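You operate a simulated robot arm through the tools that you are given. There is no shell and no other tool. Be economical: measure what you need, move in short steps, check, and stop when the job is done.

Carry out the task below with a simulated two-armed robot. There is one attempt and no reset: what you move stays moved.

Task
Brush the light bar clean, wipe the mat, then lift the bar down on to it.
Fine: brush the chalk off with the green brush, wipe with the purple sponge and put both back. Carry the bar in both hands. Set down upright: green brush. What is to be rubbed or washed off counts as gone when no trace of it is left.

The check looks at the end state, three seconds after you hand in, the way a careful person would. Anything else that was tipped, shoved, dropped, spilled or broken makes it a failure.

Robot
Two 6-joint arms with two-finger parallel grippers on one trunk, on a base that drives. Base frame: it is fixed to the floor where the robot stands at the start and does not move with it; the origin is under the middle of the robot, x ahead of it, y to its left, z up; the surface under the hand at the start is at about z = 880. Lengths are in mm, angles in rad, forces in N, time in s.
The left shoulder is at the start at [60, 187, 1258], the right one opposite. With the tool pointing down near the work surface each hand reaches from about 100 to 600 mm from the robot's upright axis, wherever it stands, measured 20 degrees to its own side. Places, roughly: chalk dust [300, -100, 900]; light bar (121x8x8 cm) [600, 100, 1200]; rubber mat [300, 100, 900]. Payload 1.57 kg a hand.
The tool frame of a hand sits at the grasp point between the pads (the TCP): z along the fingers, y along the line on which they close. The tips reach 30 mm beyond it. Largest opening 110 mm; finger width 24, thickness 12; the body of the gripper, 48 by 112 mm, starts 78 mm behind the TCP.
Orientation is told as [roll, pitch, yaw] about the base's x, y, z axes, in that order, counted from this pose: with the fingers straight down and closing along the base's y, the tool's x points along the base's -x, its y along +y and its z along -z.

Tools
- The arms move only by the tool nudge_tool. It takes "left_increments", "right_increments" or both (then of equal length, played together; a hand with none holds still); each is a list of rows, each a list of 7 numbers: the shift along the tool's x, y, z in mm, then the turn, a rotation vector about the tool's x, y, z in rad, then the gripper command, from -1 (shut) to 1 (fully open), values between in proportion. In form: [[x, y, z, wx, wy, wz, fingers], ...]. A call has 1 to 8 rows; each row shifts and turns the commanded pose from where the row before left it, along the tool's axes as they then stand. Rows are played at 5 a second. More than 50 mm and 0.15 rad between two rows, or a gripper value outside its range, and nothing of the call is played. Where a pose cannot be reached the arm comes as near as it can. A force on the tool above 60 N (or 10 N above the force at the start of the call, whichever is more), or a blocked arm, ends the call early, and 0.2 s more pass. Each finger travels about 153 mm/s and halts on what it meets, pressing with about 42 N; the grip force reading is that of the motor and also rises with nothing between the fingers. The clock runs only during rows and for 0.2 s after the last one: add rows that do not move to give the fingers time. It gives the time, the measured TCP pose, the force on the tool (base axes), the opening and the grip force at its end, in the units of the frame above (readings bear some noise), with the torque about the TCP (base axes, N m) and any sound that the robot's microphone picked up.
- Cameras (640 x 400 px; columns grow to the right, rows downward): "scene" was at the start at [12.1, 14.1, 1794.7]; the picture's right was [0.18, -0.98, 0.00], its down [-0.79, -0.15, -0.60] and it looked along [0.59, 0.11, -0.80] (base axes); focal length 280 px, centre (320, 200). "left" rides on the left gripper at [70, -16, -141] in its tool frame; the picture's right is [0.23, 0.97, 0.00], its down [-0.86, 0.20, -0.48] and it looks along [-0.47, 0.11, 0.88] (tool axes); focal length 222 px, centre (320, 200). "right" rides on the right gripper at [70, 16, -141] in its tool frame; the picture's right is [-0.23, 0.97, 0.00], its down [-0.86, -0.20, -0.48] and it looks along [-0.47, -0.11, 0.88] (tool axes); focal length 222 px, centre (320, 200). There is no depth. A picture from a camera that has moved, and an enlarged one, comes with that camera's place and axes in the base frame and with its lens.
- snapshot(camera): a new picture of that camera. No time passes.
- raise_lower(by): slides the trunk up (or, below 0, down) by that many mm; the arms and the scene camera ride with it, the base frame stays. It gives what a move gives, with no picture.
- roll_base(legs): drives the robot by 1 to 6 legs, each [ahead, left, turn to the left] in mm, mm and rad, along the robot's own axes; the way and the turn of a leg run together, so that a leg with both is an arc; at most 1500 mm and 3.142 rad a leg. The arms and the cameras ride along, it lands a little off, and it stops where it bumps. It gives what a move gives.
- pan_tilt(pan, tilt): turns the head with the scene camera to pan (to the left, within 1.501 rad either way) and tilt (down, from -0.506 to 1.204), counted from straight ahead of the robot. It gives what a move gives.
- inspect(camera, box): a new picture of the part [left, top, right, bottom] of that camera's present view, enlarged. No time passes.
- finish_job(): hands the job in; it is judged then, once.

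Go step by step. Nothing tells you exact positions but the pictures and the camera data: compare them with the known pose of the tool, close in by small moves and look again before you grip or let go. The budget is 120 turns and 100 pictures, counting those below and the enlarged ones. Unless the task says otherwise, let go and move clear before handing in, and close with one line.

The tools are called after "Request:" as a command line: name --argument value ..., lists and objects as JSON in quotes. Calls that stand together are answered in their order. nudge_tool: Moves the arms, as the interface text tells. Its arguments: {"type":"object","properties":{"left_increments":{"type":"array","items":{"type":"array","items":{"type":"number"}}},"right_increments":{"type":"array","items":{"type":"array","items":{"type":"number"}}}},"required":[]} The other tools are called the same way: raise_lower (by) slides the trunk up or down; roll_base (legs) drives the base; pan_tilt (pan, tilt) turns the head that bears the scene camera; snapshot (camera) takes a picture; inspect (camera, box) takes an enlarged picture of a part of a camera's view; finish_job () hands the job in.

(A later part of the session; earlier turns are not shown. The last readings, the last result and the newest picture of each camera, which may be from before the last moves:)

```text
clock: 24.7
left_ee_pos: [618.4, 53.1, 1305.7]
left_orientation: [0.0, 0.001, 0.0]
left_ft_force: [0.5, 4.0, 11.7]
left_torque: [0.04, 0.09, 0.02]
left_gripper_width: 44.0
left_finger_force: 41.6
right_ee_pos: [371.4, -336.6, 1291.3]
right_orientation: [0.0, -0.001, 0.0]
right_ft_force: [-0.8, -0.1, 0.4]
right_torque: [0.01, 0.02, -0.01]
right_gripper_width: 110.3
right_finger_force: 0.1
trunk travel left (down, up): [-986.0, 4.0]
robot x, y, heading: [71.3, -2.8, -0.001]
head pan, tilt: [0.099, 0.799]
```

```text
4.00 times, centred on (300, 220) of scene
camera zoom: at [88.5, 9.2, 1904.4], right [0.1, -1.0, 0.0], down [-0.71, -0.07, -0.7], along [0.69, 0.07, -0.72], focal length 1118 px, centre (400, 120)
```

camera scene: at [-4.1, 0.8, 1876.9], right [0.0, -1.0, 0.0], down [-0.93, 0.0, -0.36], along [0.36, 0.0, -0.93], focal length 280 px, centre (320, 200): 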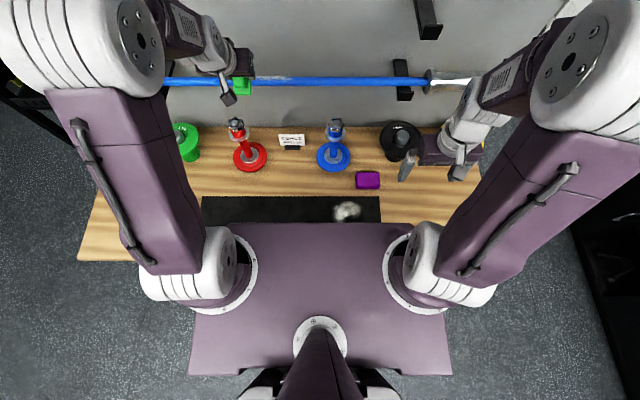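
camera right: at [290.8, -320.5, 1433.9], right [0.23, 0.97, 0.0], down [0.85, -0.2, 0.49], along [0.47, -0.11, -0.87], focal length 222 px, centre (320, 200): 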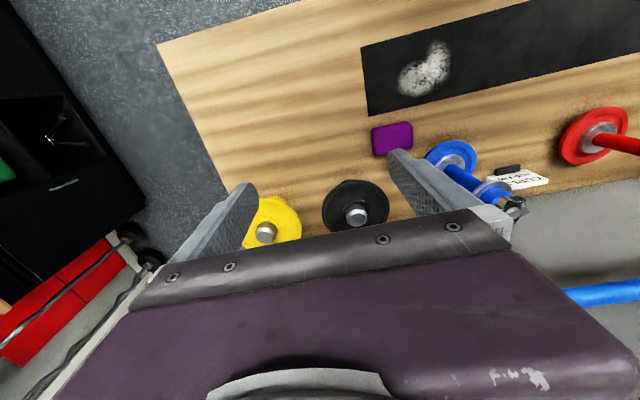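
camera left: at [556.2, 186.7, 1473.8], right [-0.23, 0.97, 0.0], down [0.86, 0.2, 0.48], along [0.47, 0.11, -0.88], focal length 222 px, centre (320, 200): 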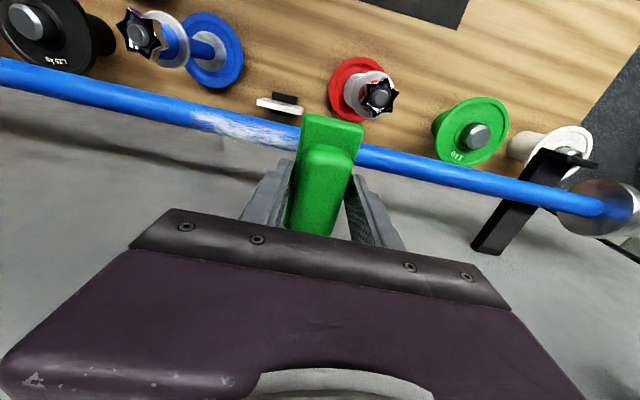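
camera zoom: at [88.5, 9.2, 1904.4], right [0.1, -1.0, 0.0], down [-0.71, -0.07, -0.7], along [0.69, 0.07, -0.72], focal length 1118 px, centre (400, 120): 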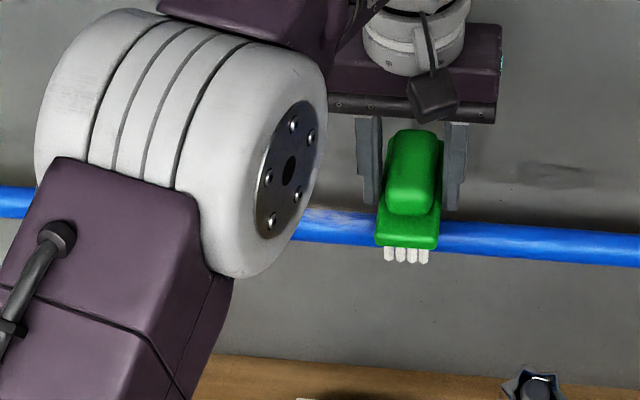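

Request:
nudge_tool --left_increments '[[0, 22, 0, 0, 0, 0, -0.6], [0, 22, 0, 0, 0, 0, -0.6], [0, 22, 0, 0, 0, 0, -0.6], [0, 22, 0, 0, 0, 0, -0.6], [0, 22, 0, 0, 0, 0, -0.6], [0, 22, 0, 0, 0, 0, -0.6], [0, 22, 0, 0, 0, 0, -0.6], [0, 10, 0, 0, 0, 0, -0.6]]'

Request:
nudge_tool --left_increments '[[0, 22, 0, 0, 0, 0, -0.6], [0, 22, 0, 0, 0, 0, -0.6], [0, 22, -20, 0, 0, 0, -0.6], [0, 0, -20, 0, 0, 0, -0.6], [0, 0, 0, 0, 0, 0, -0.6]]'

Request:
inspect --camera "scene" --box '[220, 180, 380, 280]'

Request:
inspect --camera "left" --box '[100, 60, 320, 200]'

```text
clock: 26.5
left_ee_pos: [621.5, 215.0, 1308.1]
left_orientation: [0.001, 0.0, -0.002]
left_ft_force: [-0.3, -0.2, -0.9]
left_torque: [-0.02, -0.01, 0.0]
left_gripper_width: 43.7
left_finger_force: 42.0
right_ee_pos: [374.2, -336.6, 1290.9]
right_orientation: [0.0, 0.0, -0.001]
right_ft_force: [-0.4, -0.3, -0.1]
right_torque: [0.0, 0.04, -0.02]
right_gripper_width: 110.1
right_finger_force: 0.0
trunk travel left (down, up): [-986.0, 4.0]
robot x, y, heading: [70.3, -2.2, -0.004]
head pan, tilt: [0.099, 0.799]
```

```text
clock: 27.7
left_ee_pos: [620.0, 280.2, 1347.5]
left_orientation: [0.0, 0.0, -0.002]
left_ft_force: [0.1, -0.3, -1.3]
left_torque: [0.01, 0.01, 0.01]
left_gripper_width: 43.8
left_finger_force: 41.8
right_ee_pos: [374.9, -337.5, 1291.1]
right_orientation: [0.0, 0.001, -0.001]
right_ft_force: [-1.3, -0.6, -1.1]
right_torque: [0.01, 0.0, -0.04]
right_gripper_width: 110.1
right_finger_force: 0.1
trunk travel left (down, up): [-986.0, 4.0]
robot x, y, heading: [71.6, -0.3, 0.002]
head pan, tilt: [0.099, 0.799]
```

```text
4.00 times, centred on (300, 230) of scene
camera zoom: at [91.2, 8.6, 1904.6], right [0.1, -0.99, 0.0], down [-0.71, -0.07, -0.7], along [0.69, 0.07, -0.72], focal length 1118 px, centre (400, 80)
```

zoom: 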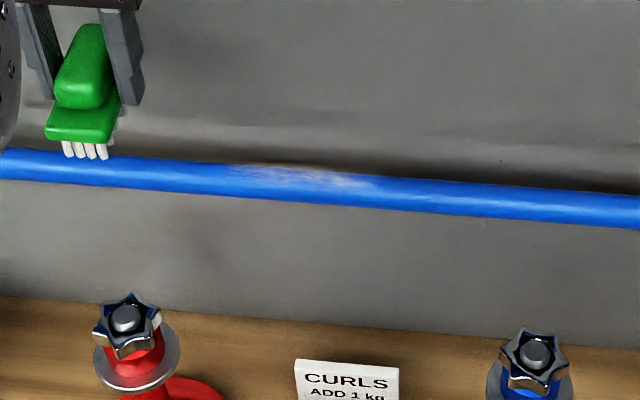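

```text
2.86 times, centred on (210, 130) of left
camera zoom: at [551.5, 263.7, 1489.4], right [-0.23, 0.97, 0.0], down [0.86, 0.2, 0.48], along [0.47, 0.11, -0.88], focal length 635 px, centre (634, 400)
```

zoom: 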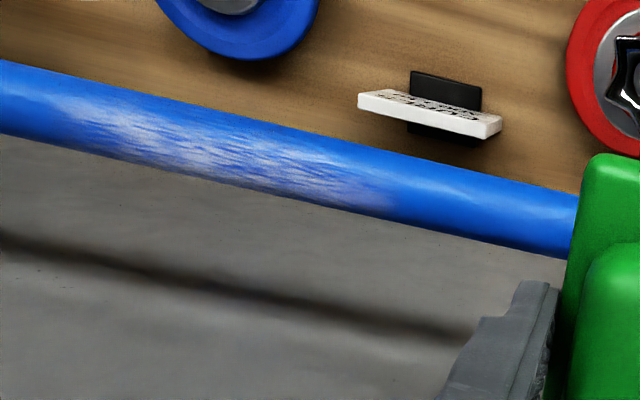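

Chalk is fading with each stroke. More strokes with a slightly firmer press.

Request:
nudge_tool --left_increments '[[2, -35, 20, 0, 0, 0, -0.6], [0, -30, 21, 0, 0, 0, -0.6], [0, 0, 4, 0, 0, 0, -0.6], [0, -28, 0, 0, 0, 0, -0.6], [0, -28, 0, 0, 0, 0, -0.6], [0, -28, 0, 0, 0, 0, -0.6], [0, -28, 0, 0, 0, 0, -0.6], [0, -28, 0, 0, 0, 0, -0.6]]'

Request:
nudge_tool --left_increments '[[0, -20, 0, 0, 0, 0, -0.6], [0, 28, 0, 0, 0, 0, -0.6], [0, 28, 0, 0, 0, 0, -0.6], [0, 28, 0, 0, 0, 0, -0.6], [0, 28, 0, 0, 0, 0, -0.6], [0, 28, 0, 0, 0, 0, -0.6], [0, 24, 0, 0, 0, 0, -0.6], [0, 0, 0, 0, 0, 0, -0.6]]'

Request:
nudge_tool --left_increments '[[-6, -28, 0, 0, 0, 0, -0.6], [0, -28, 0, 0, 0, 0, -0.6], [0, -28, 0, 0, 0, 0, -0.6], [0, -28, 0, 0, 0, 0, -0.6], [0, -28, 0, 0, 0, 0, -0.6], [0, 0, 0, 0, 0, 0, -0.6]]'

Request:
nudge_tool --left_increments '[[0, 28, 0, 0, 0, 0, -0.6], [0, 28, 0, 0, 0, 0, -0.6], [0, 28, 0, 0, 0, 0, -0.6], [0, 28, 0, 0, 0, 0, -0.6], [0, 28, 0, 0, 0, 0, -0.6], [0, 40, 0, 0, 0, 0, -0.6], [0, 30, -20, 0, 0, 0, -0.6], [0, 0, -20, 0, 0, 0, -0.6]]'

Request:
inspect --camera "left" --box '[100, 60, 320, 200]'

```text
clock: 29.5
left_ee_pos: [611.7, 78.1, 1303.3]
left_orientation: [0.0, -0.003, 0.0]
left_ft_force: [0.0, 10.4, 30.9]
left_torque: [0.34, 0.02, -0.01]
left_gripper_width: 44.2
left_finger_force: 41.5
right_ee_pos: [369.7, -336.4, 1291.2]
right_orientation: [0.001, -0.004, -0.001]
right_ft_force: [-0.8, 0.2, -0.6]
right_torque: [0.03, 0.02, -0.01]
right_gripper_width: 110.0
right_finger_force: 0.0
trunk travel left (down, up): [-986.0, 4.0]
robot x, y, heading: [69.8, -1.6, -0.001]
head pan, tilt: [0.099, 0.799]
```

```text
clock: 31.3
left_ee_pos: [614.5, 226.3, 1302.4]
left_orientation: [0.004, 0.001, 0.0]
left_ft_force: [-0.2, 2.7, 8.1]
left_torque: [0.14, 0.08, -0.05]
left_gripper_width: 44.2
left_finger_force: 42.0
right_ee_pos: [373.5, -336.8, 1290.2]
right_orientation: [0.001, -0.001, 0.002]
right_ft_force: [0.8, 0.8, 0.1]
right_torque: [0.02, 0.03, 0.01]
right_gripper_width: 110.3
right_finger_force: 0.0
trunk travel left (down, up): [-986.0, 4.0]
robot x, y, heading: [70.6, -3.1, 0.009]
head pan, tilt: [0.099, 0.799]
```

```text
clock: 32.7
left_ee_pos: [621.6, 84.4, 1302.3]
left_orientation: [-0.001, 0.0, -0.001]
left_ft_force: [0.9, -1.0, 12.7]
left_torque: [0.11, 0.12, 0.02]
left_gripper_width: 44.0
left_finger_force: 41.8
right_ee_pos: [371.0, -336.3, 1291.3]
right_orientation: [0.0, -0.002, 0.0]
right_ft_force: [-0.3, 0.4, 0.7]
right_torque: [-0.02, -0.06, 0.0]
right_gripper_width: 109.9
right_finger_force: 0.2
trunk travel left (down, up): [-986.0, 4.0]
robot x, y, heading: [71.1, 1.2, 0.002]
head pan, tilt: [0.099, 0.799]
```

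```text
clock: 34.5
left_ee_pos: [623.3, 290.7, 1340.3]
left_orientation: [0.003, 0.0, -0.002]
left_ft_force: [0.7, -0.6, -1.0]
left_torque: [0.01, -0.01, 0.0]
left_gripper_width: 44.0
left_finger_force: 42.3
right_ee_pos: [373.2, -337.4, 1289.4]
right_orientation: [0.003, 0.001, 0.0]
right_ft_force: [0.0, 0.0, 0.0]
right_torque: [0.02, -0.02, 0.03]
right_gripper_width: 109.9
right_finger_force: 0.0
trunk travel left (down, up): [-986.0, 4.0]
robot x, y, heading: [71.4, 2.6, 0.002]
head pan, tilt: [0.099, 0.799]
```

```text
2.86 times, centred on (210, 130) of left
camera zoom: at [554.3, 274.7, 1481.7], right [-0.23, 0.97, 0.0], down [0.86, 0.2, 0.48], along [0.47, 0.11, -0.88], focal length 635 px, centre (634, 400)
```

zoom: 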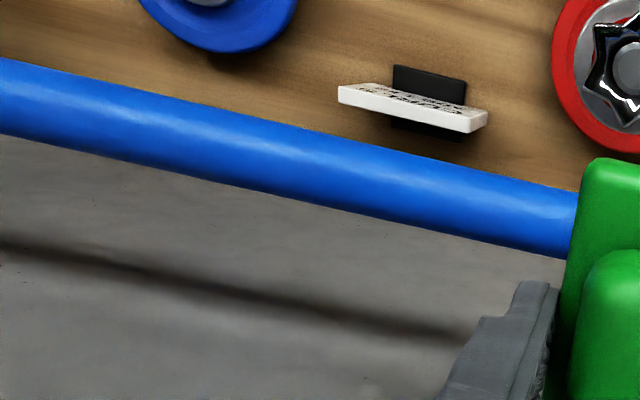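

Request:
inspect --camera "scene" --box '[250, 190, 350, 250]'

Request:
snapshot --camera "scene"

```text
6.40 times, centred on (300, 220) of scene
camera zoom: at [89.4, 6.6, 1904.5], right [0.1, -0.99, 0.0], down [-0.71, -0.07, -0.7], along [0.69, 0.07, -0.72], focal length 1789 px, centre (448, 72)
```

zoom: 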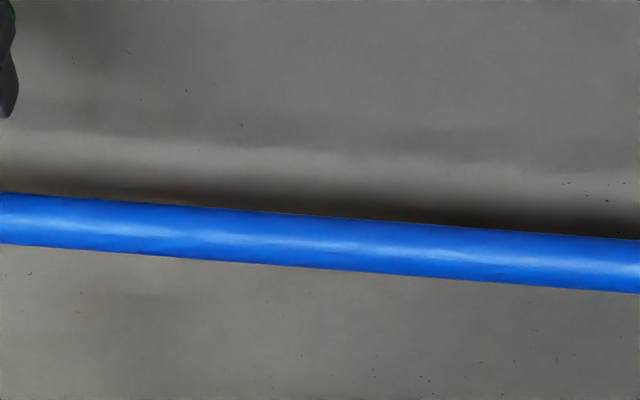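

```text
59 pictures are left
camera scene: at [89.4, 6.6, 1904.5], right [0.1, -0.99, 0.0], down [-0.71, -0.07, -0.7], along [0.69, 0.07, -0.72], focal length 280 px, centre (320, 200)
```

scene: 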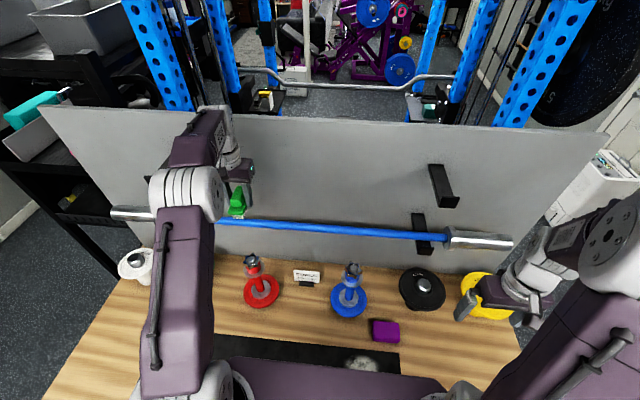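

The bar is clean. Retract the brush, drive back, lower the trunk, and return the brush to its place.

Request:
nudge_tool --left_increments '[[0, 0, -10, 0, 0, 0, -0.6], [44, -20, 0, 0, 0, 0, -0.6], [44, -20, 0, 0, 0, 0, -0.6], [0, -45, 0, 0, 0, 0, -0.6], [0, -45, 0, 0, 0, 0, -0.6], [0, -45, 0, 0, 0, 0, -0.6], [0, 0, 0, 0, 0, 0, -0.6]]' --right_increments '[[0, 0, 0, 0, 0, 0, 1], [0, 25, 0, 0, 0, 0, 1], [0, 25, 0, 0, 0, 0, 1], [0, 25, 0, 0, 0, 0, 1], [0, 25, 0, 0, 0, 0, 1], [0, 25, 0, 0, 0, 0, 1], [0, 25, 0, 0, 0, 0, 1]]'

Request:
roll_base --legs '[[-71, 0, 0]]'

Request:
raise_lower --by -100

```text
clock: 36.1
left_ee_pos: [532.9, 117.4, 1351.5]
left_orientation: [0.001, 0.0, -0.003]
left_ft_force: [-0.3, -0.4, -1.2]
left_torque: [0.0, -0.01, -0.01]
left_gripper_width: 44.0
left_finger_force: 41.3
right_ee_pos: [372.2, -187.3, 1290.4]
right_orientation: [0.0, 0.001, 0.001]
right_ft_force: [0.2, 0.3, 0.5]
right_torque: [-0.04, 0.0, -0.01]
right_gripper_width: 110.0
right_finger_force: 0.0
trunk travel left (down, up): [-986.0, 4.0]
robot x, y, heading: [70.6, 2.1, -0.004]
head pan, tilt: [0.099, 0.799]
```

```text
clock: 37.1
left_ee_pos: [475.3, 117.5, 1346.6]
left_orientation: [0.0, 0.012, 0.001]
left_ft_force: [1.2, -0.2, -2.3]
left_torque: [0.02, 0.11, 0.01]
left_gripper_width: 44.1
left_finger_force: 41.6
right_ee_pos: [317.1, -187.2, 1285.7]
right_orientation: [-0.002, 0.011, 0.003]
right_ft_force: [0.7, 0.1, 0.0]
right_torque: [-0.01, 0.15, 0.03]
right_gripper_width: 110.2
right_finger_force: 0.1
trunk travel left (down, up): [-986.0, 4.0]
robot x, y, heading: [1.0, -0.0, 0.003]
head pan, tilt: [0.099, 0.799]
```

```text
clock: 38.4
left_ee_pos: [466.1, 117.5, 1251.6]
left_orientation: [-0.001, 0.001, 0.001]
left_ft_force: [-0.1, 0.2, -1.3]
left_torque: [0.05, 0.02, 0.03]
left_gripper_width: 44.1
left_finger_force: 42.0
right_ee_pos: [305.1, -186.9, 1189.1]
right_orientation: [0.001, 0.001, 0.003]
right_ft_force: [-1.2, 0.3, -0.9]
right_torque: [0.0, 0.02, -0.03]
right_gripper_width: 109.8
right_finger_force: 0.0
trunk travel left (down, up): [-886.0, 104.0]
robot x, y, heading: [-2.3, 1.9, 0.002]
head pan, tilt: [0.099, 0.799]
```

Request:
nudge_tool --left_increments '[[-7, -3, 40, 0, 0, -0.03, -0.6], [-7, -3, 40, 0, 0, -0.03, -0.6], [0, 0, 40, 0, 0, -0.03, -0.6], [0, 0, 40, 0, 0, 0, -0.6], [0, 0, 40, 0, 0, 0, -0.6], [0, 0, 40, 0, 0, 0, -0.6], [0, 0, 40, 0, 0, 0, -0.6], [0, 0, 20, 0, 0, 0, -0.6]]'

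Request:
nudge_tool --left_increments '[[0, 0, 5, 0, 0, 0, -0.6], [0, 0, 5, 0, 0, 0, -0.6], [0, 0, 0, 0, 0, 0, -0.6]]'

```text
clock: 40.2
left_ee_pos: [477.3, 114.2, 949.4]
left_orientation: [0.001, 0.001, 0.09]
left_ft_force: [0.1, -0.3, -0.9]
left_torque: [0.01, 0.0, 0.03]
left_gripper_width: 44.2
left_finger_force: 42.1
right_ee_pos: [304.5, -187.5, 1189.2]
right_orientation: [0.001, 0.001, 0.002]
right_ft_force: [-0.8, 0.4, 0.3]
right_torque: [0.01, -0.01, 0.01]
right_gripper_width: 110.1
right_finger_force: 0.2
trunk travel left (down, up): [-886.0, 104.0]
robot x, y, heading: [-2.2, -4.5, -0.002]
head pan, tilt: [0.099, 0.799]
```

```text
clock: 41.0
left_ee_pos: [477.9, 112.3, 941.7]
left_orientation: [-0.001, 0.0, 0.089]
left_ft_force: [-0.2, 0.1, -1.5]
left_torque: [0.01, 0.0, 0.04]
left_gripper_width: 43.9
left_finger_force: 41.6
right_ee_pos: [303.7, -189.0, 1188.7]
right_orientation: [0.0, 0.001, 0.002]
right_ft_force: [0.1, -0.7, 0.3]
right_torque: [0.03, -0.03, -0.03]
right_gripper_width: 110.2
right_finger_force: 0.0
trunk travel left (down, up): [-886.0, 104.0]
robot x, y, heading: [-2.3, 0.9, 0.001]
head pan, tilt: [0.099, 0.799]
```

Request:
nudge_tool --left_increments '[[-1, 0, 4, 0, 0, 0, -0.6], [-1, -1, 2, 0, 0, 0, -0.6], [0, 0, 0, 0, 0, 0, -0.6]]'

Request:
inspect --camera "right" --box '[480, 50, 640, 150]'

```text
clock: 41.8
left_ee_pos: [479.3, 110.9, 934.9]
left_orientation: [0.001, 0.001, 0.091]
left_ft_force: [-0.5, 0.0, -1.2]
left_torque: [0.01, 0.03, 0.01]
left_gripper_width: 44.1
left_finger_force: 43.1
right_ee_pos: [304.0, -188.2, 1190.6]
right_orientation: [0.0, 0.0, 0.004]
right_ft_force: [-0.2, -0.1, 0.2]
right_torque: [0.02, -0.01, 0.0]
right_gripper_width: 110.4
right_finger_force: 0.0
trunk travel left (down, up): [-886.0, 104.0]
robot x, y, heading: [-0.1, 1.6, 0.008]
head pan, tilt: [0.099, 0.799]
```

```text
4.00 times, centred on (560, 100) of right
camera zoom: at [233.3, -171.8, 1330.9], right [0.22, 0.97, 0.0], down [0.86, -0.2, 0.48], along [0.47, -0.11, -0.88], focal length 888 px, centre (-640, 600)
```

zoom: 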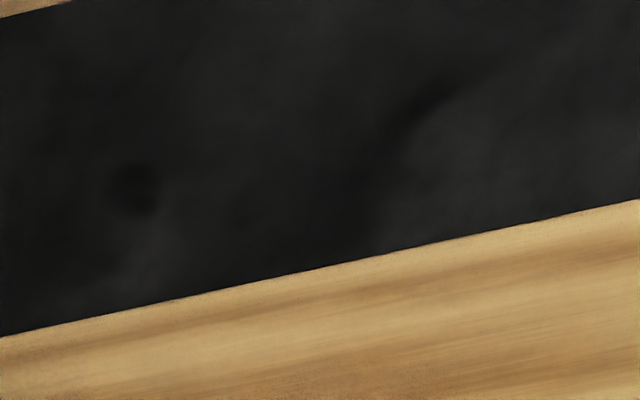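

Lower slowly until contact registers.

Request:
nudge_tool --left_increments '[[0, 0, 1.5, 0, 0, 0, -0.6], [0, 0, 0, 0, 0, 0, -0.6]]'

Request:
nudge_tool --left_increments '[[0, 0, 1.5, 0, 0, 0, -0.6], [0, 0, 0, 0, 0, 0, -0.6]]'

```text
clock: 42.4
left_ee_pos: [479.7, 110.8, 934.6]
left_orientation: [0.001, -0.001, 0.091]
left_ft_force: [1.4, 0.5, -1.9]
left_torque: [0.0, -0.02, 0.02]
left_gripper_width: 43.9
left_finger_force: 42.2
right_ee_pos: [302.9, -187.1, 1189.9]
right_orientation: [0.001, 0.001, 0.003]
right_ft_force: [0.0, 0.7, -0.6]
right_torque: [0.02, -0.01, 0.02]
right_gripper_width: 109.9
right_finger_force: 0.1
trunk travel left (down, up): [-886.0, 104.0]
robot x, y, heading: [0.6, -1.9, 0.003]
head pan, tilt: [0.099, 0.799]
```

```text
clock: 43.0
left_ee_pos: [479.3, 110.1, 930.8]
left_orientation: [0.0, 0.0, 0.091]
left_ft_force: [0.0, -0.5, -1.7]
left_torque: [-0.01, 0.02, -0.01]
left_gripper_width: 44.5
left_finger_force: 41.7
right_ee_pos: [303.6, -187.2, 1189.0]
right_orientation: [0.0, 0.002, 0.001]
right_ft_force: [-0.8, 0.6, -0.2]
right_torque: [0.02, 0.01, -0.01]
right_gripper_width: 110.1
right_finger_force: 0.1
trunk travel left (down, up): [-886.0, 104.0]
robot x, y, heading: [-0.7, 1.5, 0.005]
head pan, tilt: [0.099, 0.799]
```

Request:
nudge_tool --left_increments '[[0, 0, 1.5, 0, 0, 0, -0.6], [0, 0, 0, 0, 0, 0, -0.6]]'

Request:
nudge_tool --left_increments '[[0, 0, 1.5, 0, 0, 0, -0.6], [0, 0, 0, 0, 0, 0, -0.6]]'

Request:
inspect --camera "left" --box '[240, 90, 400, 240]'

```text
clock: 43.6
left_ee_pos: [479.1, 110.4, 930.9]
left_orientation: [0.0, 0.0, 0.089]
left_ft_force: [1.2, -0.9, -1.6]
left_torque: [-0.02, 0.01, -0.03]
left_gripper_width: 44.1
left_finger_force: 42.0
right_ee_pos: [303.2, -188.9, 1188.7]
right_orientation: [-0.001, 0.001, 0.001]
right_ft_force: [-1.1, 0.3, -0.5]
right_torque: [0.0, -0.02, 0.0]
right_gripper_width: 109.8
right_finger_force: 0.1
trunk travel left (down, up): [-886.0, 104.0]
robot x, y, heading: [1.9, -5.0, 0.002]
head pan, tilt: [0.099, 0.799]
```

```text
clock: 44.2
left_ee_pos: [478.0, 109.8, 929.0]
left_orientation: [-0.001, 0.0, 0.091]
left_ft_force: [0.4, 0.0, -0.1]
left_torque: [-0.03, -0.01, 0.04]
left_gripper_width: 44.1
left_finger_force: 41.7
right_ee_pos: [304.3, -187.5, 1190.2]
right_orientation: [0.001, 0.0, -0.001]
right_ft_force: [-0.4, -0.2, -0.9]
right_torque: [0.0, 0.01, 0.03]
right_gripper_width: 110.2
right_finger_force: 0.1
trunk travel left (down, up): [-886.0, 104.0]
robot x, y, heading: [-3.0, 3.2, 0.003]
head pan, tilt: [0.099, 0.799]
```

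```text
2.67 times, centred on (320, 165) of left
camera zoom: at [411.6, 87.4, 1069.4], right [-0.31, 0.95, 0.0], down [0.83, 0.28, 0.48], along [0.45, 0.15, -0.88], focal length 592 px, centre (320, 293)
```

zoom: 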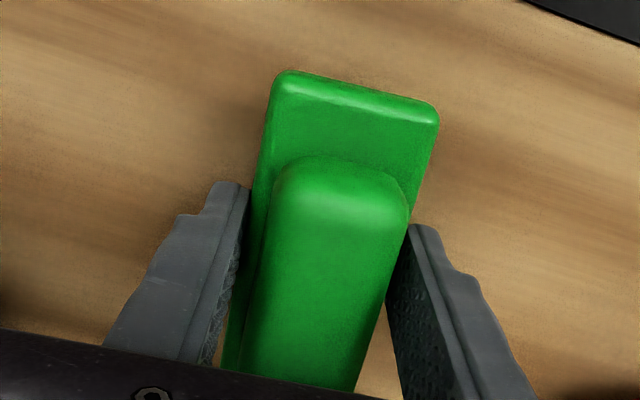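

Request:
nudge_tool --left_increments '[[0, 0, 1.5, 0, 0, 0, -0.6], [0, 0, 0, 0, 0, 0, -0.6]]'

```text
clock: 44.8
left_ee_pos: [478.6, 110.4, 927.5]
left_orientation: [0.001, 0.001, 0.09]
left_ft_force: [0.3, -1.1, -1.4]
left_torque: [0.01, -0.01, 0.03]
left_gripper_width: 44.1
left_finger_force: 42.3
right_ee_pos: [304.4, -188.2, 1189.1]
right_orientation: [-0.002, -0.001, 0.004]
right_ft_force: [-0.4, 0.2, -0.2]
right_torque: [0.03, 0.02, -0.03]
right_gripper_width: 109.9
right_finger_force: 0.0
trunk travel left (down, up): [-886.0, 104.0]
robot x, y, heading: [1.6, 4.0, -0.002]
head pan, tilt: [0.099, 0.799]
```

Request:
nudge_tool --left_increments '[[0, 0, 1.5, 0, 0, 0, -0.6], [0, 0, 0, 0, 0, 0, -0.6]]'

Request:
nudge_tool --left_increments '[[0, 0, 1.5, 0, 0, 0, -0.6], [0, 0, 0, 0, 0, 0, -0.6]]'

```text
clock: 45.4
left_ee_pos: [478.3, 110.1, 926.2]
left_orientation: [0.0, -0.001, 0.091]
left_ft_force: [-1.3, -1.8, 8.7]
left_torque: [-0.03, -0.42, -0.06]
left_gripper_width: 44.3
left_finger_force: 42.0
right_ee_pos: [302.5, -189.0, 1189.4]
right_orientation: [0.0, -0.002, 0.002]
right_ft_force: [0.3, 0.9, 0.5]
right_torque: [-0.02, 0.01, 0.03]
right_gripper_width: 109.9
right_finger_force: 0.0
trunk travel left (down, up): [-886.0, 104.0]
robot x, y, heading: [-1.3, 2.3, 0.001]
head pan, tilt: [0.099, 0.799]
```

```text
clock: 46.0
left_ee_pos: [478.7, 111.4, 927.2]
left_orientation: [0.0, -0.006, 0.091]
left_ft_force: [-0.3, 0.2, 28.3]
left_torque: [0.05, -0.39, -0.03]
left_gripper_width: 43.9
left_finger_force: 42.3
right_ee_pos: [300.4, -188.0, 1191.1]
right_orientation: [0.0, -0.002, 0.001]
right_ft_force: [0.0, 0.3, 0.6]
right_torque: [-0.04, -0.03, 0.05]
right_gripper_width: 110.1
right_finger_force: 0.2
trunk travel left (down, up): [-886.0, 104.0]
robot x, y, heading: [-0.1, 3.6, 0.004]
head pan, tilt: [0.099, 0.799]
```

Contact with the bench. Release gently and rise; then look.

Request:
nudge_tool --left_increments '[[0, 0, -1.5, 0, 0, 0, -0.6], [0, 0, 0, 0, 0, 0, 0.0], [0, 0, 0, 0, 0, 0, 0.2], [0, 0, 0, 0, 0, 0, 0.3], [0, 0, -30, 0, 0, 0, 0.3], [0, 0, -45, 0, 0, 0, 0.3], [0, 0, -45, 0, 0, 0, 0.5], [0, 0, -45, 0, 0, 0, 0.5]]'

Request:
snapshot --camera "left"

Request:
snapshot --camera "right"

```text
clock: 47.8
left_ee_pos: [477.5, 113.2, 1090.9]
left_orientation: [0.0, 0.0, 0.091]
left_ft_force: [0.4, 0.0, -0.9]
left_torque: [-0.03, 0.0, 0.01]
left_gripper_width: 82.4
left_finger_force: 0.0
right_ee_pos: [303.3, -189.0, 1189.3]
right_orientation: [0.0, 0.0, 0.0]
right_ft_force: [-0.4, 0.6, 0.0]
right_torque: [0.0, -0.04, 0.0]
right_gripper_width: 110.0
right_finger_force: 0.0
trunk travel left (down, up): [-886.0, 104.0]
robot x, y, heading: [-1.4, -1.7, 0.003]
head pan, tilt: [0.099, 0.799]
```

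```text
56 pictures are left
camera left: at [410.3, 90.8, 1232.8], right [-0.31, 0.95, 0.0], down [0.83, 0.28, 0.48], along [0.45, 0.15, -0.88], focal length 222 px, centre (320, 200)
```

left: 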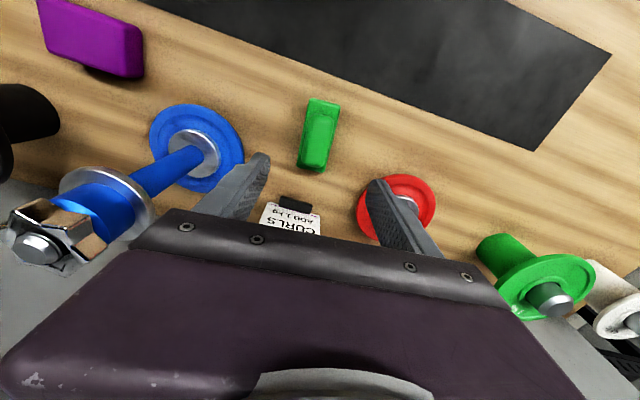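

```text
55 pictures are left
camera right: at [232.4, -171.8, 1331.0], right [0.22, 0.97, 0.0], down [0.86, -0.2, 0.48], along [0.47, -0.11, -0.88], focal length 222 px, centre (320, 200)
```

right: 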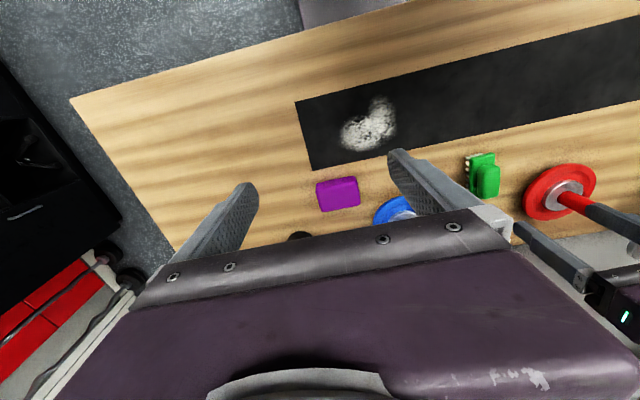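

Brush is back, upright. Now the right hand goes to the sponge at about (452,-183), while the left goes up a bit.

Request:
nudge_tool --right_increments '[[-25, 1, 38, 0, 0, 0, 1], [-25, 1, 38, 0, 0, 0, 1], [-25, 1, 38, 0, 0, 0, 1], [-25, 1, 38, 0, 0, 0, 1], [-25, 1, 38, 0, 0, 0, 1], [-24, 0, 35, 0, 0, 0, 1], [0, 0, 0, 0, 0, 0, 1]]' --left_increments '[[0, 0, -40, 0, 0, 0, 0.5], [0, 30, -30, 0, 0, 0, 0.5], [0, 30, 0, 0, 0, 0, 0.5], [0, 30, 0, 0, 0, 0, 0.5], [0, 0, 0, 0, 0, 0, 0.5], [0, 0, 0, 0, 0, 0, 0.5], [0, 0, 0, 0, 0, 0, 0.5]]'

Request:
snapshot --camera "right"

Request:
snapshot --camera "left"

```text
clock: 49.4
left_ee_pos: [470.8, 201.9, 1161.8]
left_orientation: [-0.001, -0.001, 0.091]
left_ft_force: [-1.0, 0.2, 0.9]
left_torque: [-0.02, 0.0, 0.03]
left_gripper_width: 82.5
left_finger_force: 0.0
right_ee_pos: [449.7, -184.2, 963.2]
right_orientation: [-0.001, 0.0, 0.001]
right_ft_force: [0.5, 0.0, 0.0]
right_torque: [0.01, -0.04, 0.02]
right_gripper_width: 110.1
right_finger_force: 0.1
trunk travel left (down, up): [-886.0, 104.0]
robot x, y, heading: [-2.8, 0.4, -0.001]
head pan, tilt: [0.099, 0.799]
```

```text
54 pictures are left
camera right: at [379.7, -167.3, 1105.2], right [0.22, 0.97, 0.0], down [0.86, -0.2, 0.48], along [0.47, -0.11, -0.88], focal length 222 px, centre (320, 200)
```

right: 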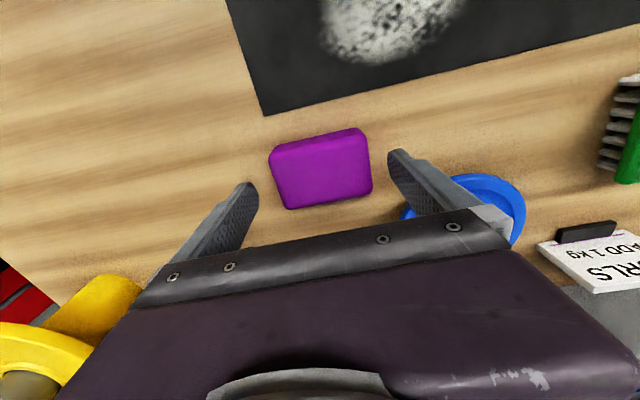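

```text
53 pictures are left
camera left: at [403.0, 179.6, 1302.6], right [-0.31, 0.95, 0.0], down [0.83, 0.28, 0.48], along [0.45, 0.15, -0.88], focal length 222 px, centre (320, 200)
```

left: 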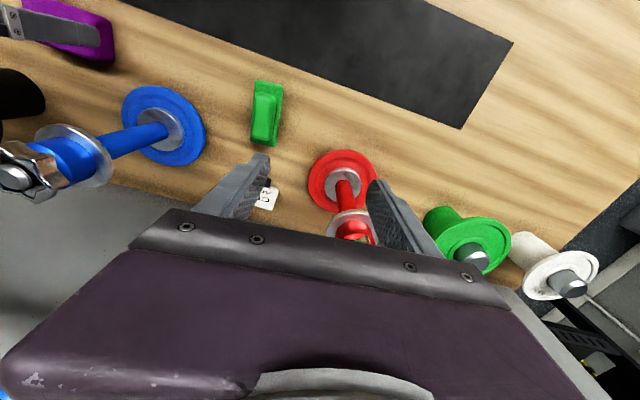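

Request:
nudge_tool --right_increments '[[0, 0, 15, 0, 0, 0, 1], [0, 0, 15, 0, 0, 0, 1], [0, 0, 11, 0, 0, 0, 1], [0, 0, 0, 0, 0, 0, 1]]'

Request:
snapshot --camera "right"

```text
clock: 50.4
left_ee_pos: [471.0, 201.2, 1162.6]
left_orientation: [-0.001, -0.001, 0.091]
left_ft_force: [-0.4, 0.2, 0.3]
left_torque: [0.01, -0.04, -0.06]
left_gripper_width: 82.5
left_finger_force: 0.1
right_ee_pos: [451.8, -183.8, 923.8]
right_orientation: [0.0, -0.001, 0.002]
right_ft_force: [0.7, -0.8, 0.6]
right_torque: [0.03, 0.03, -0.01]
right_gripper_width: 110.1
right_finger_force: 0.0
trunk travel left (down, up): [-886.0, 104.0]
robot x, y, heading: [-3.6, 0.5, 0.001]
head pan, tilt: [0.099, 0.799]
```

```text
52 pictures are left
camera right: at [380.6, -167.7, 1066.1], right [0.22, 0.97, 0.0], down [0.86, -0.2, 0.48], along [0.47, -0.11, -0.88], focal length 222 px, centre (320, 200)
```

right: 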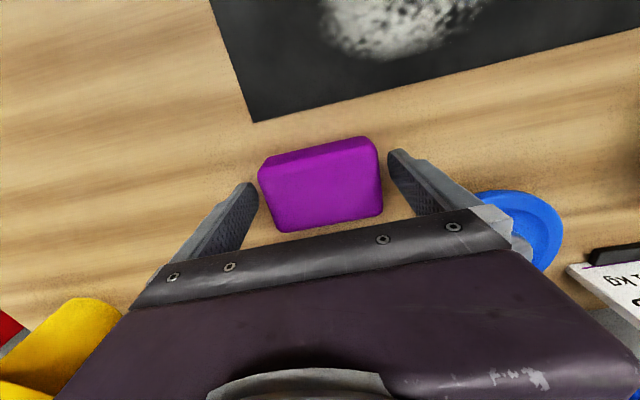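

Request:
nudge_tool --right_increments '[[0, 0, 0, 0, 0, 0, 0.5], [0, 0, 0, 0, 0, 0, 0.2], [0, 0, 0, 0, 0, 0, 0.2], [0, 0, 0, 0, 0, 0, 0.2]]'

Request:
inspect --camera "right" --box '[220, 110, 420, 250]'

```text
clock: 51.4
left_ee_pos: [471.4, 201.4, 1161.9]
left_orientation: [0.0, 0.001, 0.09]
left_ft_force: [-0.6, 0.5, -0.1]
left_torque: [0.01, 0.0, 0.03]
left_gripper_width: 82.7
left_finger_force: 0.1
right_ee_pos: [450.8, -183.7, 925.8]
right_orientation: [-0.001, 0.001, 0.002]
right_ft_force: [0.7, -1.0, 0.6]
right_torque: [0.0, 0.01, 0.0]
right_gripper_width: 88.5
right_finger_force: 42.6
trunk travel left (down, up): [-886.0, 104.0]
robot x, y, heading: [3.4, 2.0, 0.0]
head pan, tilt: [0.099, 0.799]
```

```text
2.86 times, centred on (320, 180) of right
camera zoom: at [380.5, -167.5, 1066.4], right [0.22, 0.97, 0.0], down [0.86, -0.2, 0.48], along [0.47, -0.11, -0.88], focal length 635 px, centre (320, 257)
```

zoom: 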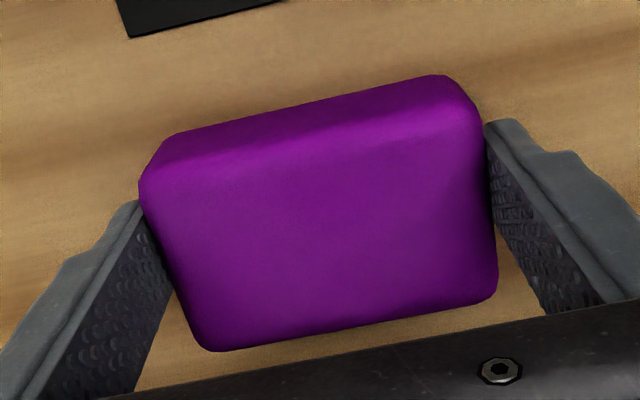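

Request:
nudge_tool --right_increments '[[0, 0, -20, 0, 0, 0, 0.2], [0, 0, -20, 0, 0, 0, 0.2], [35, 10, 0, 0, 0, 0, 0.2], [35, 10, 0, 0, 0, 0, 0.2], [35, 13, 0, 0, 0, 0, 0.2], [0, 0, 15, 0, 0, 0, 0.2], [0, 0, 13, 0, 0, 0, 0.2], [0, 0, 0, 0, 0, 0, 0.2]]'

Request:
snapshot --camera "right"

```text
clock: 53.2
left_ee_pos: [469.4, 202.5, 1160.9]
left_orientation: [0.002, -0.001, 0.09]
left_ft_force: [-0.2, 0.1, 0.0]
left_torque: [0.0, -0.02, 0.0]
left_gripper_width: 82.8
left_finger_force: 0.1
right_ee_pos: [347.0, -149.1, 937.4]
right_orientation: [0.001, 0.001, 0.001]
right_ft_force: [-0.1, 0.6, -1.1]
right_torque: [0.01, -0.02, -0.06]
right_gripper_width: 88.5
right_finger_force: 42.1
trunk travel left (down, up): [-886.0, 104.0]
robot x, y, heading: [0.6, 0.9, 0.004]
head pan, tilt: [0.099, 0.799]
```

```text
50 pictures are left
camera right: at [276.9, -133.6, 1078.6], right [0.22, 0.97, 0.0], down [0.86, -0.2, 0.48], along [0.47, -0.11, -0.88], focal length 222 px, centre (320, 200)
```

right: 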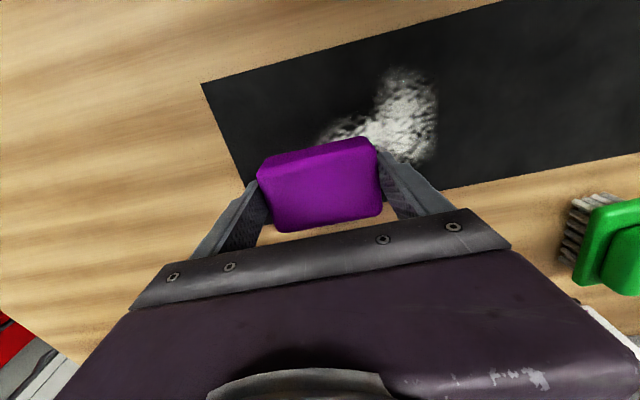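

Request:
nudge_tool --right_increments '[[0, 0, 4, 0, 0, 0, 0.2], [0, 0, 3, 0, 0, 0, 0.2], [0, 0, 2, 0, 0, 0, 0.2], [0, 0, 0, 0, 0, 0, 0.2]]'

Request:
nudge_tool --right_increments '[[0, 0, 1.5, 0, 0, 0, 0.2], [0, 0, 0, 0, 0, 0, 0.2]]'

```text
clock: 54.2
left_ee_pos: [471.3, 202.2, 1162.0]
left_orientation: [0.001, -0.001, 0.09]
left_ft_force: [0.3, 1.0, -0.1]
left_torque: [-0.02, -0.01, -0.03]
left_gripper_width: 82.3
left_finger_force: 0.1
right_ee_pos: [347.4, -151.0, 927.4]
right_orientation: [0.0, 0.0, 0.001]
right_ft_force: [-0.1, -0.4, -0.4]
right_torque: [0.01, 0.02, 0.01]
right_gripper_width: 88.4
right_finger_force: 42.0
trunk travel left (down, up): [-886.0, 104.0]
robot x, y, heading: [-0.5, -1.2, -0.002]
head pan, tilt: [0.099, 0.799]
```

```text
clock: 54.8
left_ee_pos: [469.6, 201.5, 1161.7]
left_orientation: [0.0, 0.001, 0.093]
left_ft_force: [0.1, 0.6, 1.1]
left_torque: [0.0, 0.03, 0.01]
left_gripper_width: 82.3
left_finger_force: 0.0
right_ee_pos: [348.4, -150.6, 924.7]
right_orientation: [-0.001, 0.001, 0.002]
right_ft_force: [-0.1, -0.1, 0.1]
right_torque: [-0.01, 0.01, 0.03]
right_gripper_width: 88.6
right_finger_force: 41.9
trunk travel left (down, up): [-886.0, 104.0]
robot x, y, heading: [0.1, 5.1, 0.004]
head pan, tilt: [0.099, 0.799]
```

Request:
nudge_tool --right_increments '[[0, 0, 1.5, 0, 0, 0, 0.2], [0, 0, 0, 0, 0, 0, 0.2]]'

Request:
nudge_tool --right_increments '[[0, 0, 1, 0, 0, 0, 0.2], [0, 0, 0, 0, 0, 0, 0.2]]'

```text
clock: 55.4
left_ee_pos: [468.7, 202.7, 1162.1]
left_orientation: [0.001, 0.0, 0.09]
left_ft_force: [-0.1, -0.8, -0.6]
left_torque: [-0.03, 0.0, -0.01]
left_gripper_width: 82.8
left_finger_force: 0.1
right_ee_pos: [347.1, -150.2, 924.0]
right_orientation: [0.0, -0.001, 0.003]
right_ft_force: [2.1, -3.1, 17.1]
right_torque: [-0.15, 0.05, -0.03]
right_gripper_width: 88.7
right_finger_force: 42.2
trunk travel left (down, up): [-886.0, 104.0]
robot x, y, heading: [0.9, -2.2, -0.005]
head pan, tilt: [0.099, 0.799]
```

```text
clock: 56.0
left_ee_pos: [468.6, 203.6, 1163.0]
left_orientation: [0.0, -0.001, 0.089]
left_ft_force: [0.6, -0.7, 0.0]
left_torque: [0.0, 0.0, 0.01]
left_gripper_width: 82.6
left_finger_force: 0.1
right_ee_pos: [346.6, -150.1, 924.2]
right_orientation: [0.0, -0.006, 0.003]
right_ft_force: [4.9, -8.9, 44.5]
right_torque: [-0.41, 0.17, -0.04]
right_gripper_width: 88.7
right_finger_force: 42.0
trunk travel left (down, up): [-886.0, 104.0]
robot x, y, heading: [-0.3, 1.2, -0.001]
head pan, tilt: [0.099, 0.799]
```

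Request:
nudge_tool --right_increments '[[0, 0, -1, 0, 0, 0, 0.2], [-8, 0, 0, 0, 0, 0, 0.2], [0, 25, 0, 0, 0, 0, 0.2], [0, 25, 0, 0, 0, 0, 0.2], [0, 25, 0, 0, 0, 0, 0.2], [0, 20, 0, 0, 0, 0, 0.2], [25, 0, 0, 0, 0, 0, 0.2]]'

Request:
nudge_tool --right_increments '[[0, -25, 0, 0, 0, 0, 0.2], [0, -25, 0, 0, 0, 0, 0.2], [0, -25, 0, 0, 0, 0, 0.2], [0, -20, 0, 0, 0, 0, 0.2], [30, 0, 0, 0, 0, 0, 0.2], [0, 0, 0, 0, 0, 0, 0.2]]'

Request:
snapshot --camera "right"

```text
clock: 57.6
left_ee_pos: [469.8, 202.2, 1161.9]
left_orientation: [0.001, -0.002, 0.091]
left_ft_force: [0.1, 0.5, -0.3]
left_torque: [-0.02, 0.0, -0.01]
left_gripper_width: 82.3
left_finger_force: 0.0
right_ee_pos: [329.5, -54.7, 924.5]
right_orientation: [0.0, 0.0, 0.004]
right_ft_force: [2.6, 0.2, 5.6]
right_torque: [0.18, -0.06, -0.09]
right_gripper_width: 88.7
right_finger_force: 42.2
trunk travel left (down, up): [-886.0, 104.0]
robot x, y, heading: [-0.8, 1.9, 0.002]
head pan, tilt: [0.099, 0.799]
```

```text
clock: 59.0
left_ee_pos: [471.5, 203.1, 1162.4]
left_orientation: [-0.001, -0.001, 0.091]
left_ft_force: [-0.8, -0.3, 0.4]
left_torque: [-0.02, -0.01, 0.01]
left_gripper_width: 82.6
left_finger_force: 0.1
right_ee_pos: [301.0, -150.6, 924.3]
right_orientation: [0.001, -0.006, 0.0]
right_ft_force: [17.7, -1.9, 35.8]
right_torque: [-0.17, -0.45, 0.01]
right_gripper_width: 88.6
right_finger_force: 42.1
trunk travel left (down, up): [-886.0, 104.0]
robot x, y, heading: [3.8, -1.8, 0.001]
head pan, tilt: [0.099, 0.799]
```

```text
49 pictures are left
camera right: at [230.7, -132.5, 1065.1], right [0.23, 0.97, 0.0], down [0.85, -0.2, 0.48], along [0.47, -0.11, -0.88], focal length 222 px, centre (320, 200)
```

right: 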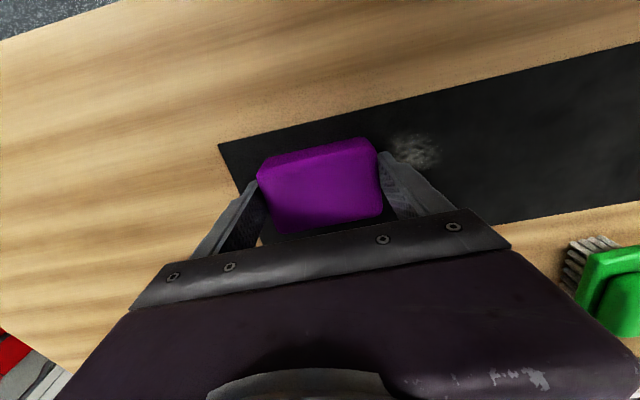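

Most of it is off; a patch remains near (300,-70). Continue strokes.

Request:
nudge_tool --right_increments '[[0, 25, 0, 0, 0, 0, 0.2], [0, 25, 0, 0, 0, 0, 0.2], [0, 25, 0, 0, 0, 0, 0.2], [0, 25, 0, 0, 0, 0, 0.2], [12, 0, 0, 0, 0, 0, 0.2], [0, -25, 0, 0, 0, 0, 0.2], [0, -25, 0, 0, 0, 0, 0.2], [0, -25, 0, 0, 0, 0, 0.2]]'

Request:
nudge_tool --right_increments '[[0, -25, 0, 0, 0, 0, 0.2], [-30, 0, 0, 0, 0, 0, 0.2], [0, 25, 0, 0, 0, 0, 0.2], [0, 25, 0, 0, 0, 0, 0.2], [0, 25, 0, 0, 0, 0, 0.2], [0, 25, 0, 0, 0, 0, 0.2], [-25, 0, 0, 0, 0, 0, 0.2], [0, -25, 0, 0, 0, 0, 0.2]]'

Request:
nudge_tool --right_increments '[[0, -25, 0, 0, 0, 0, 0.2], [0, -25, 0, 0, 0, 0, 0.2], [0, -25, 0, 0, 0, 0, 0.2], [0, 0, -20, 0, 0, 0, 0.2], [0, 0, -30, 0, 0, 0, 0.2], [-40, -20, -20, 0, 0, 0, 0.2], [-40, 0, 0, 0, 0, 0, 0.2], [0, 0, 0, 0, 0, 0, 0.2]]'

Request:
snapshot --camera "right"

Request:
pan_tilt --pan 0.0 --tilt 0.95

Request:
inspect --camera "scene" --box '[260, 230, 460, 355]'

```text
clock: 60.8
left_ee_pos: [470.6, 203.1, 1161.6]
left_orientation: [-0.001, 0.0, 0.091]
left_ft_force: [0.2, 0.2, -0.2]
left_torque: [-0.01, 0.0, 0.03]
left_gripper_width: 82.2
left_finger_force: 0.1
right_ee_pos: [286.6, -122.8, 923.5]
right_orientation: [-0.003, 0.002, 0.003]
right_ft_force: [1.1, -1.5, 2.8]
right_torque: [0.07, 0.05, 0.02]
right_gripper_width: 88.4
right_finger_force: 41.9
trunk travel left (down, up): [-886.0, 104.0]
robot x, y, heading: [1.4, 0.3, 0.002]
head pan, tilt: [0.099, 0.799]
```

```text
clock: 62.6
left_ee_pos: [471.4, 202.3, 1162.6]
left_orientation: [0.001, -0.001, 0.091]
left_ft_force: [-0.8, 0.0, -0.5]
left_torque: [0.03, -0.03, 0.0]
left_gripper_width: 82.4
left_finger_force: 0.0
right_ee_pos: [345.2, -74.9, 923.5]
right_orientation: [0.001, 0.002, 0.001]
right_ft_force: [0.4, 0.9, 0.7]
right_torque: [0.07, -0.01, -0.02]
right_gripper_width: 88.6
right_finger_force: 42.1
trunk travel left (down, up): [-886.0, 104.0]
robot x, y, heading: [1.7, -2.9, 0.003]
head pan, tilt: [0.099, 0.799]
```

```text
clock: 64.4
left_ee_pos: [469.6, 202.8, 1162.0]
left_orientation: [0.0, 0.0, 0.09]
left_ft_force: [-0.4, -0.9, 0.1]
left_torque: [-0.01, -0.01, 0.0]
left_gripper_width: 82.6
left_finger_force: 0.0
right_ee_pos: [417.5, -171.4, 994.0]
right_orientation: [0.001, 0.0, 0.004]
right_ft_force: [0.3, 0.2, -0.3]
right_torque: [0.01, 0.02, 0.01]
right_gripper_width: 88.5
right_finger_force: 42.2
trunk travel left (down, up): [-886.0, 104.0]
robot x, y, heading: [0.6, 2.5, -0.0]
head pan, tilt: [0.099, 0.799]
```

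```text
48 pictures are left
camera right: at [347.7, -154.6, 1134.6], right [0.22, 0.97, 0.0], down [0.86, -0.2, 0.48], along [0.47, -0.11, -0.88], focal length 222 px, centre (320, 200)
```

right: 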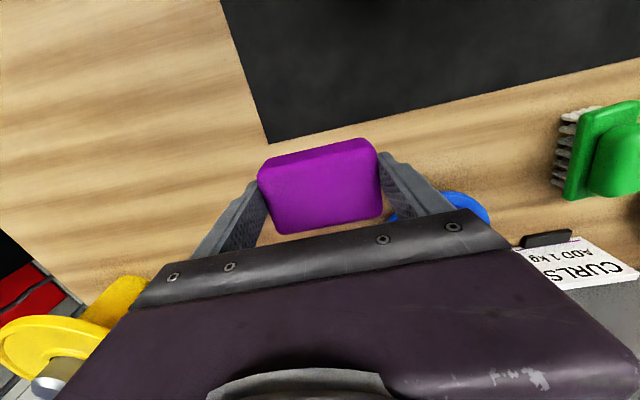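

```text
clock: 65.1
left_ee_pos: [470.1, 201.4, 1162.5]
left_orientation: [0.0, -0.001, 0.091]
left_ft_force: [-0.2, 1.1, 0.6]
left_torque: [0.0, 0.01, 0.01]
left_gripper_width: 82.4
left_finger_force: 0.0
right_ee_pos: [417.4, -170.7, 992.9]
right_orientation: [0.0, -0.001, 0.003]
right_ft_force: [-0.3, -0.2, -0.1]
right_torque: [0.02, 0.01, 0.01]
right_gripper_width: 88.7
right_finger_force: 41.3
trunk travel left (down, up): [-886.0, 104.0]
robot x, y, heading: [-1.4, -0.1, -0.001]
head pan, tilt: [0.0, 0.949]
```

```text
3.20 times, centred on (360, 292) of scene
camera zoom: at [11.4, 0.7, 1793.1], right [0.0, -1.0, 0.0], down [-0.81, 0.0, -0.58], along [0.58, 0.0, -0.81], focal length 894 px, centre (192, -96)
```

zoom: 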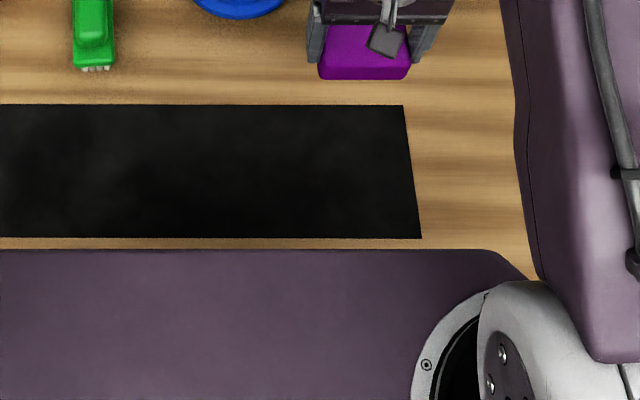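

The mat is clean. Put the sponge back at (451,-184).

Request:
nudge_tool --right_increments '[[-17, -6, 20, 0, 0, 0, 0.2], [-17, -6, 20, 0, 0, 0, 0.2], [0, 0, 20, 0, 0, 0, 0.2], [0, 0, 0, 0, 0, 0, 0.2]]'

Request:
nudge_tool --right_increments '[[0, 0, 4, 0, 0, 0, 0.2], [0, 0, 2, 0, 0, 0, 0.2], [0, 0, 0, 0, 0, 0, 0.2]]'

Request:
nudge_tool --right_increments '[[0, 0, 1.5, 0, 0, 0, 0.2], [0, 0, 0, 0, 0, 0, 0.2]]'

```text
clock: 66.1
left_ee_pos: [470.6, 202.1, 1162.1]
left_orientation: [0.001, 0.0, 0.091]
left_ft_force: [-0.3, 0.1, 0.2]
left_torque: [0.0, -0.02, 0.0]
left_gripper_width: 82.6
left_finger_force: 0.1
right_ee_pos: [454.0, -181.7, 933.5]
right_orientation: [0.0, 0.001, 0.003]
right_ft_force: [0.5, 0.5, -0.8]
right_torque: [-0.01, 0.02, 0.0]
right_gripper_width: 88.5
right_finger_force: 42.2
trunk travel left (down, up): [-886.0, 104.0]
robot x, y, heading: [5.0, 0.7, 0.002]
head pan, tilt: [0.0, 0.949]
```

```text
clock: 66.9
left_ee_pos: [471.8, 202.2, 1161.4]
left_orientation: [0.001, 0.001, 0.09]
left_ft_force: [-0.2, -0.7, 0.8]
left_torque: [0.03, -0.02, 0.0]
left_gripper_width: 82.6
left_finger_force: 0.0
right_ee_pos: [455.5, -180.5, 926.9]
right_orientation: [0.001, 0.0, 0.004]
right_ft_force: [-0.6, -0.1, -1.0]
right_torque: [-0.03, 0.0, -0.01]
right_gripper_width: 88.5
right_finger_force: 41.8
trunk travel left (down, up): [-886.0, 104.0]
robot x, y, heading: [2.1, 1.4, 0.003]
head pan, tilt: [0.0, 0.949]
```

```text
clock: 67.5
left_ee_pos: [470.2, 201.8, 1161.6]
left_orientation: [0.0, -0.001, 0.091]
left_ft_force: [0.1, -0.3, 0.9]
left_torque: [0.01, 0.02, 0.05]
left_gripper_width: 82.2
left_finger_force: 0.0
right_ee_pos: [456.0, -181.9, 925.3]
right_orientation: [0.0, 0.001, 0.004]
right_ft_force: [-0.9, -0.3, -0.2]
right_torque: [0.0, 0.02, -0.01]
right_gripper_width: 88.5
right_finger_force: 42.0
trunk travel left (down, up): [-886.0, 104.0]
robot x, y, heading: [0.6, 1.0, 0.003]
head pan, tilt: [0.0, 0.949]
```

Request:
nudge_tool --right_increments '[[3, -2, 0, 0, 0, 0, 0.2], [0, 0, 1.5, 0, 0, 0, 0.2], [0, 0, 0, 0, 0, 0, 0.2]]'

Request:
nudge_tool --right_increments '[[0, 0, 1.2, 0, 0, 0, 0.2], [0, 0, 0, 0, 0, 0, 0.2]]'

```text
clock: 68.3
left_ee_pos: [470.1, 201.5, 1162.1]
left_orientation: [0.0, 0.001, 0.092]
left_ft_force: [0.2, -0.3, 0.1]
left_torque: [-0.01, 0.02, 0.01]
left_gripper_width: 82.7
left_finger_force: 0.2
right_ee_pos: [454.4, -182.9, 924.6]
right_orientation: [0.001, 0.0, 0.001]
right_ft_force: [0.0, 0.3, -0.2]
right_torque: [-0.01, -0.01, 0.0]
right_gripper_width: 88.5
right_finger_force: 41.8
trunk travel left (down, up): [-886.0, 104.0]
robot x, y, heading: [-2.8, 0.8, 0.002]
head pan, tilt: [0.0, 0.949]
```

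```text
clock: 68.9
left_ee_pos: [470.8, 200.9, 1162.1]
left_orientation: [0.0, 0.0, 0.09]
left_ft_force: [0.2, -0.3, 0.6]
left_torque: [-0.01, 0.01, 0.01]
left_gripper_width: 82.6
left_finger_force: 0.0
right_ee_pos: [453.7, -184.4, 924.2]
right_orientation: [0.0, -0.001, 0.002]
right_ft_force: [-1.2, -2.0, 4.4]
right_torque: [-0.01, 0.11, 0.01]
right_gripper_width: 88.4
right_finger_force: 41.5
trunk travel left (down, up): [-886.0, 104.0]
robot x, y, heading: [-0.1, -3.3, -0.001]
head pan, tilt: [0.0, 0.949]
```

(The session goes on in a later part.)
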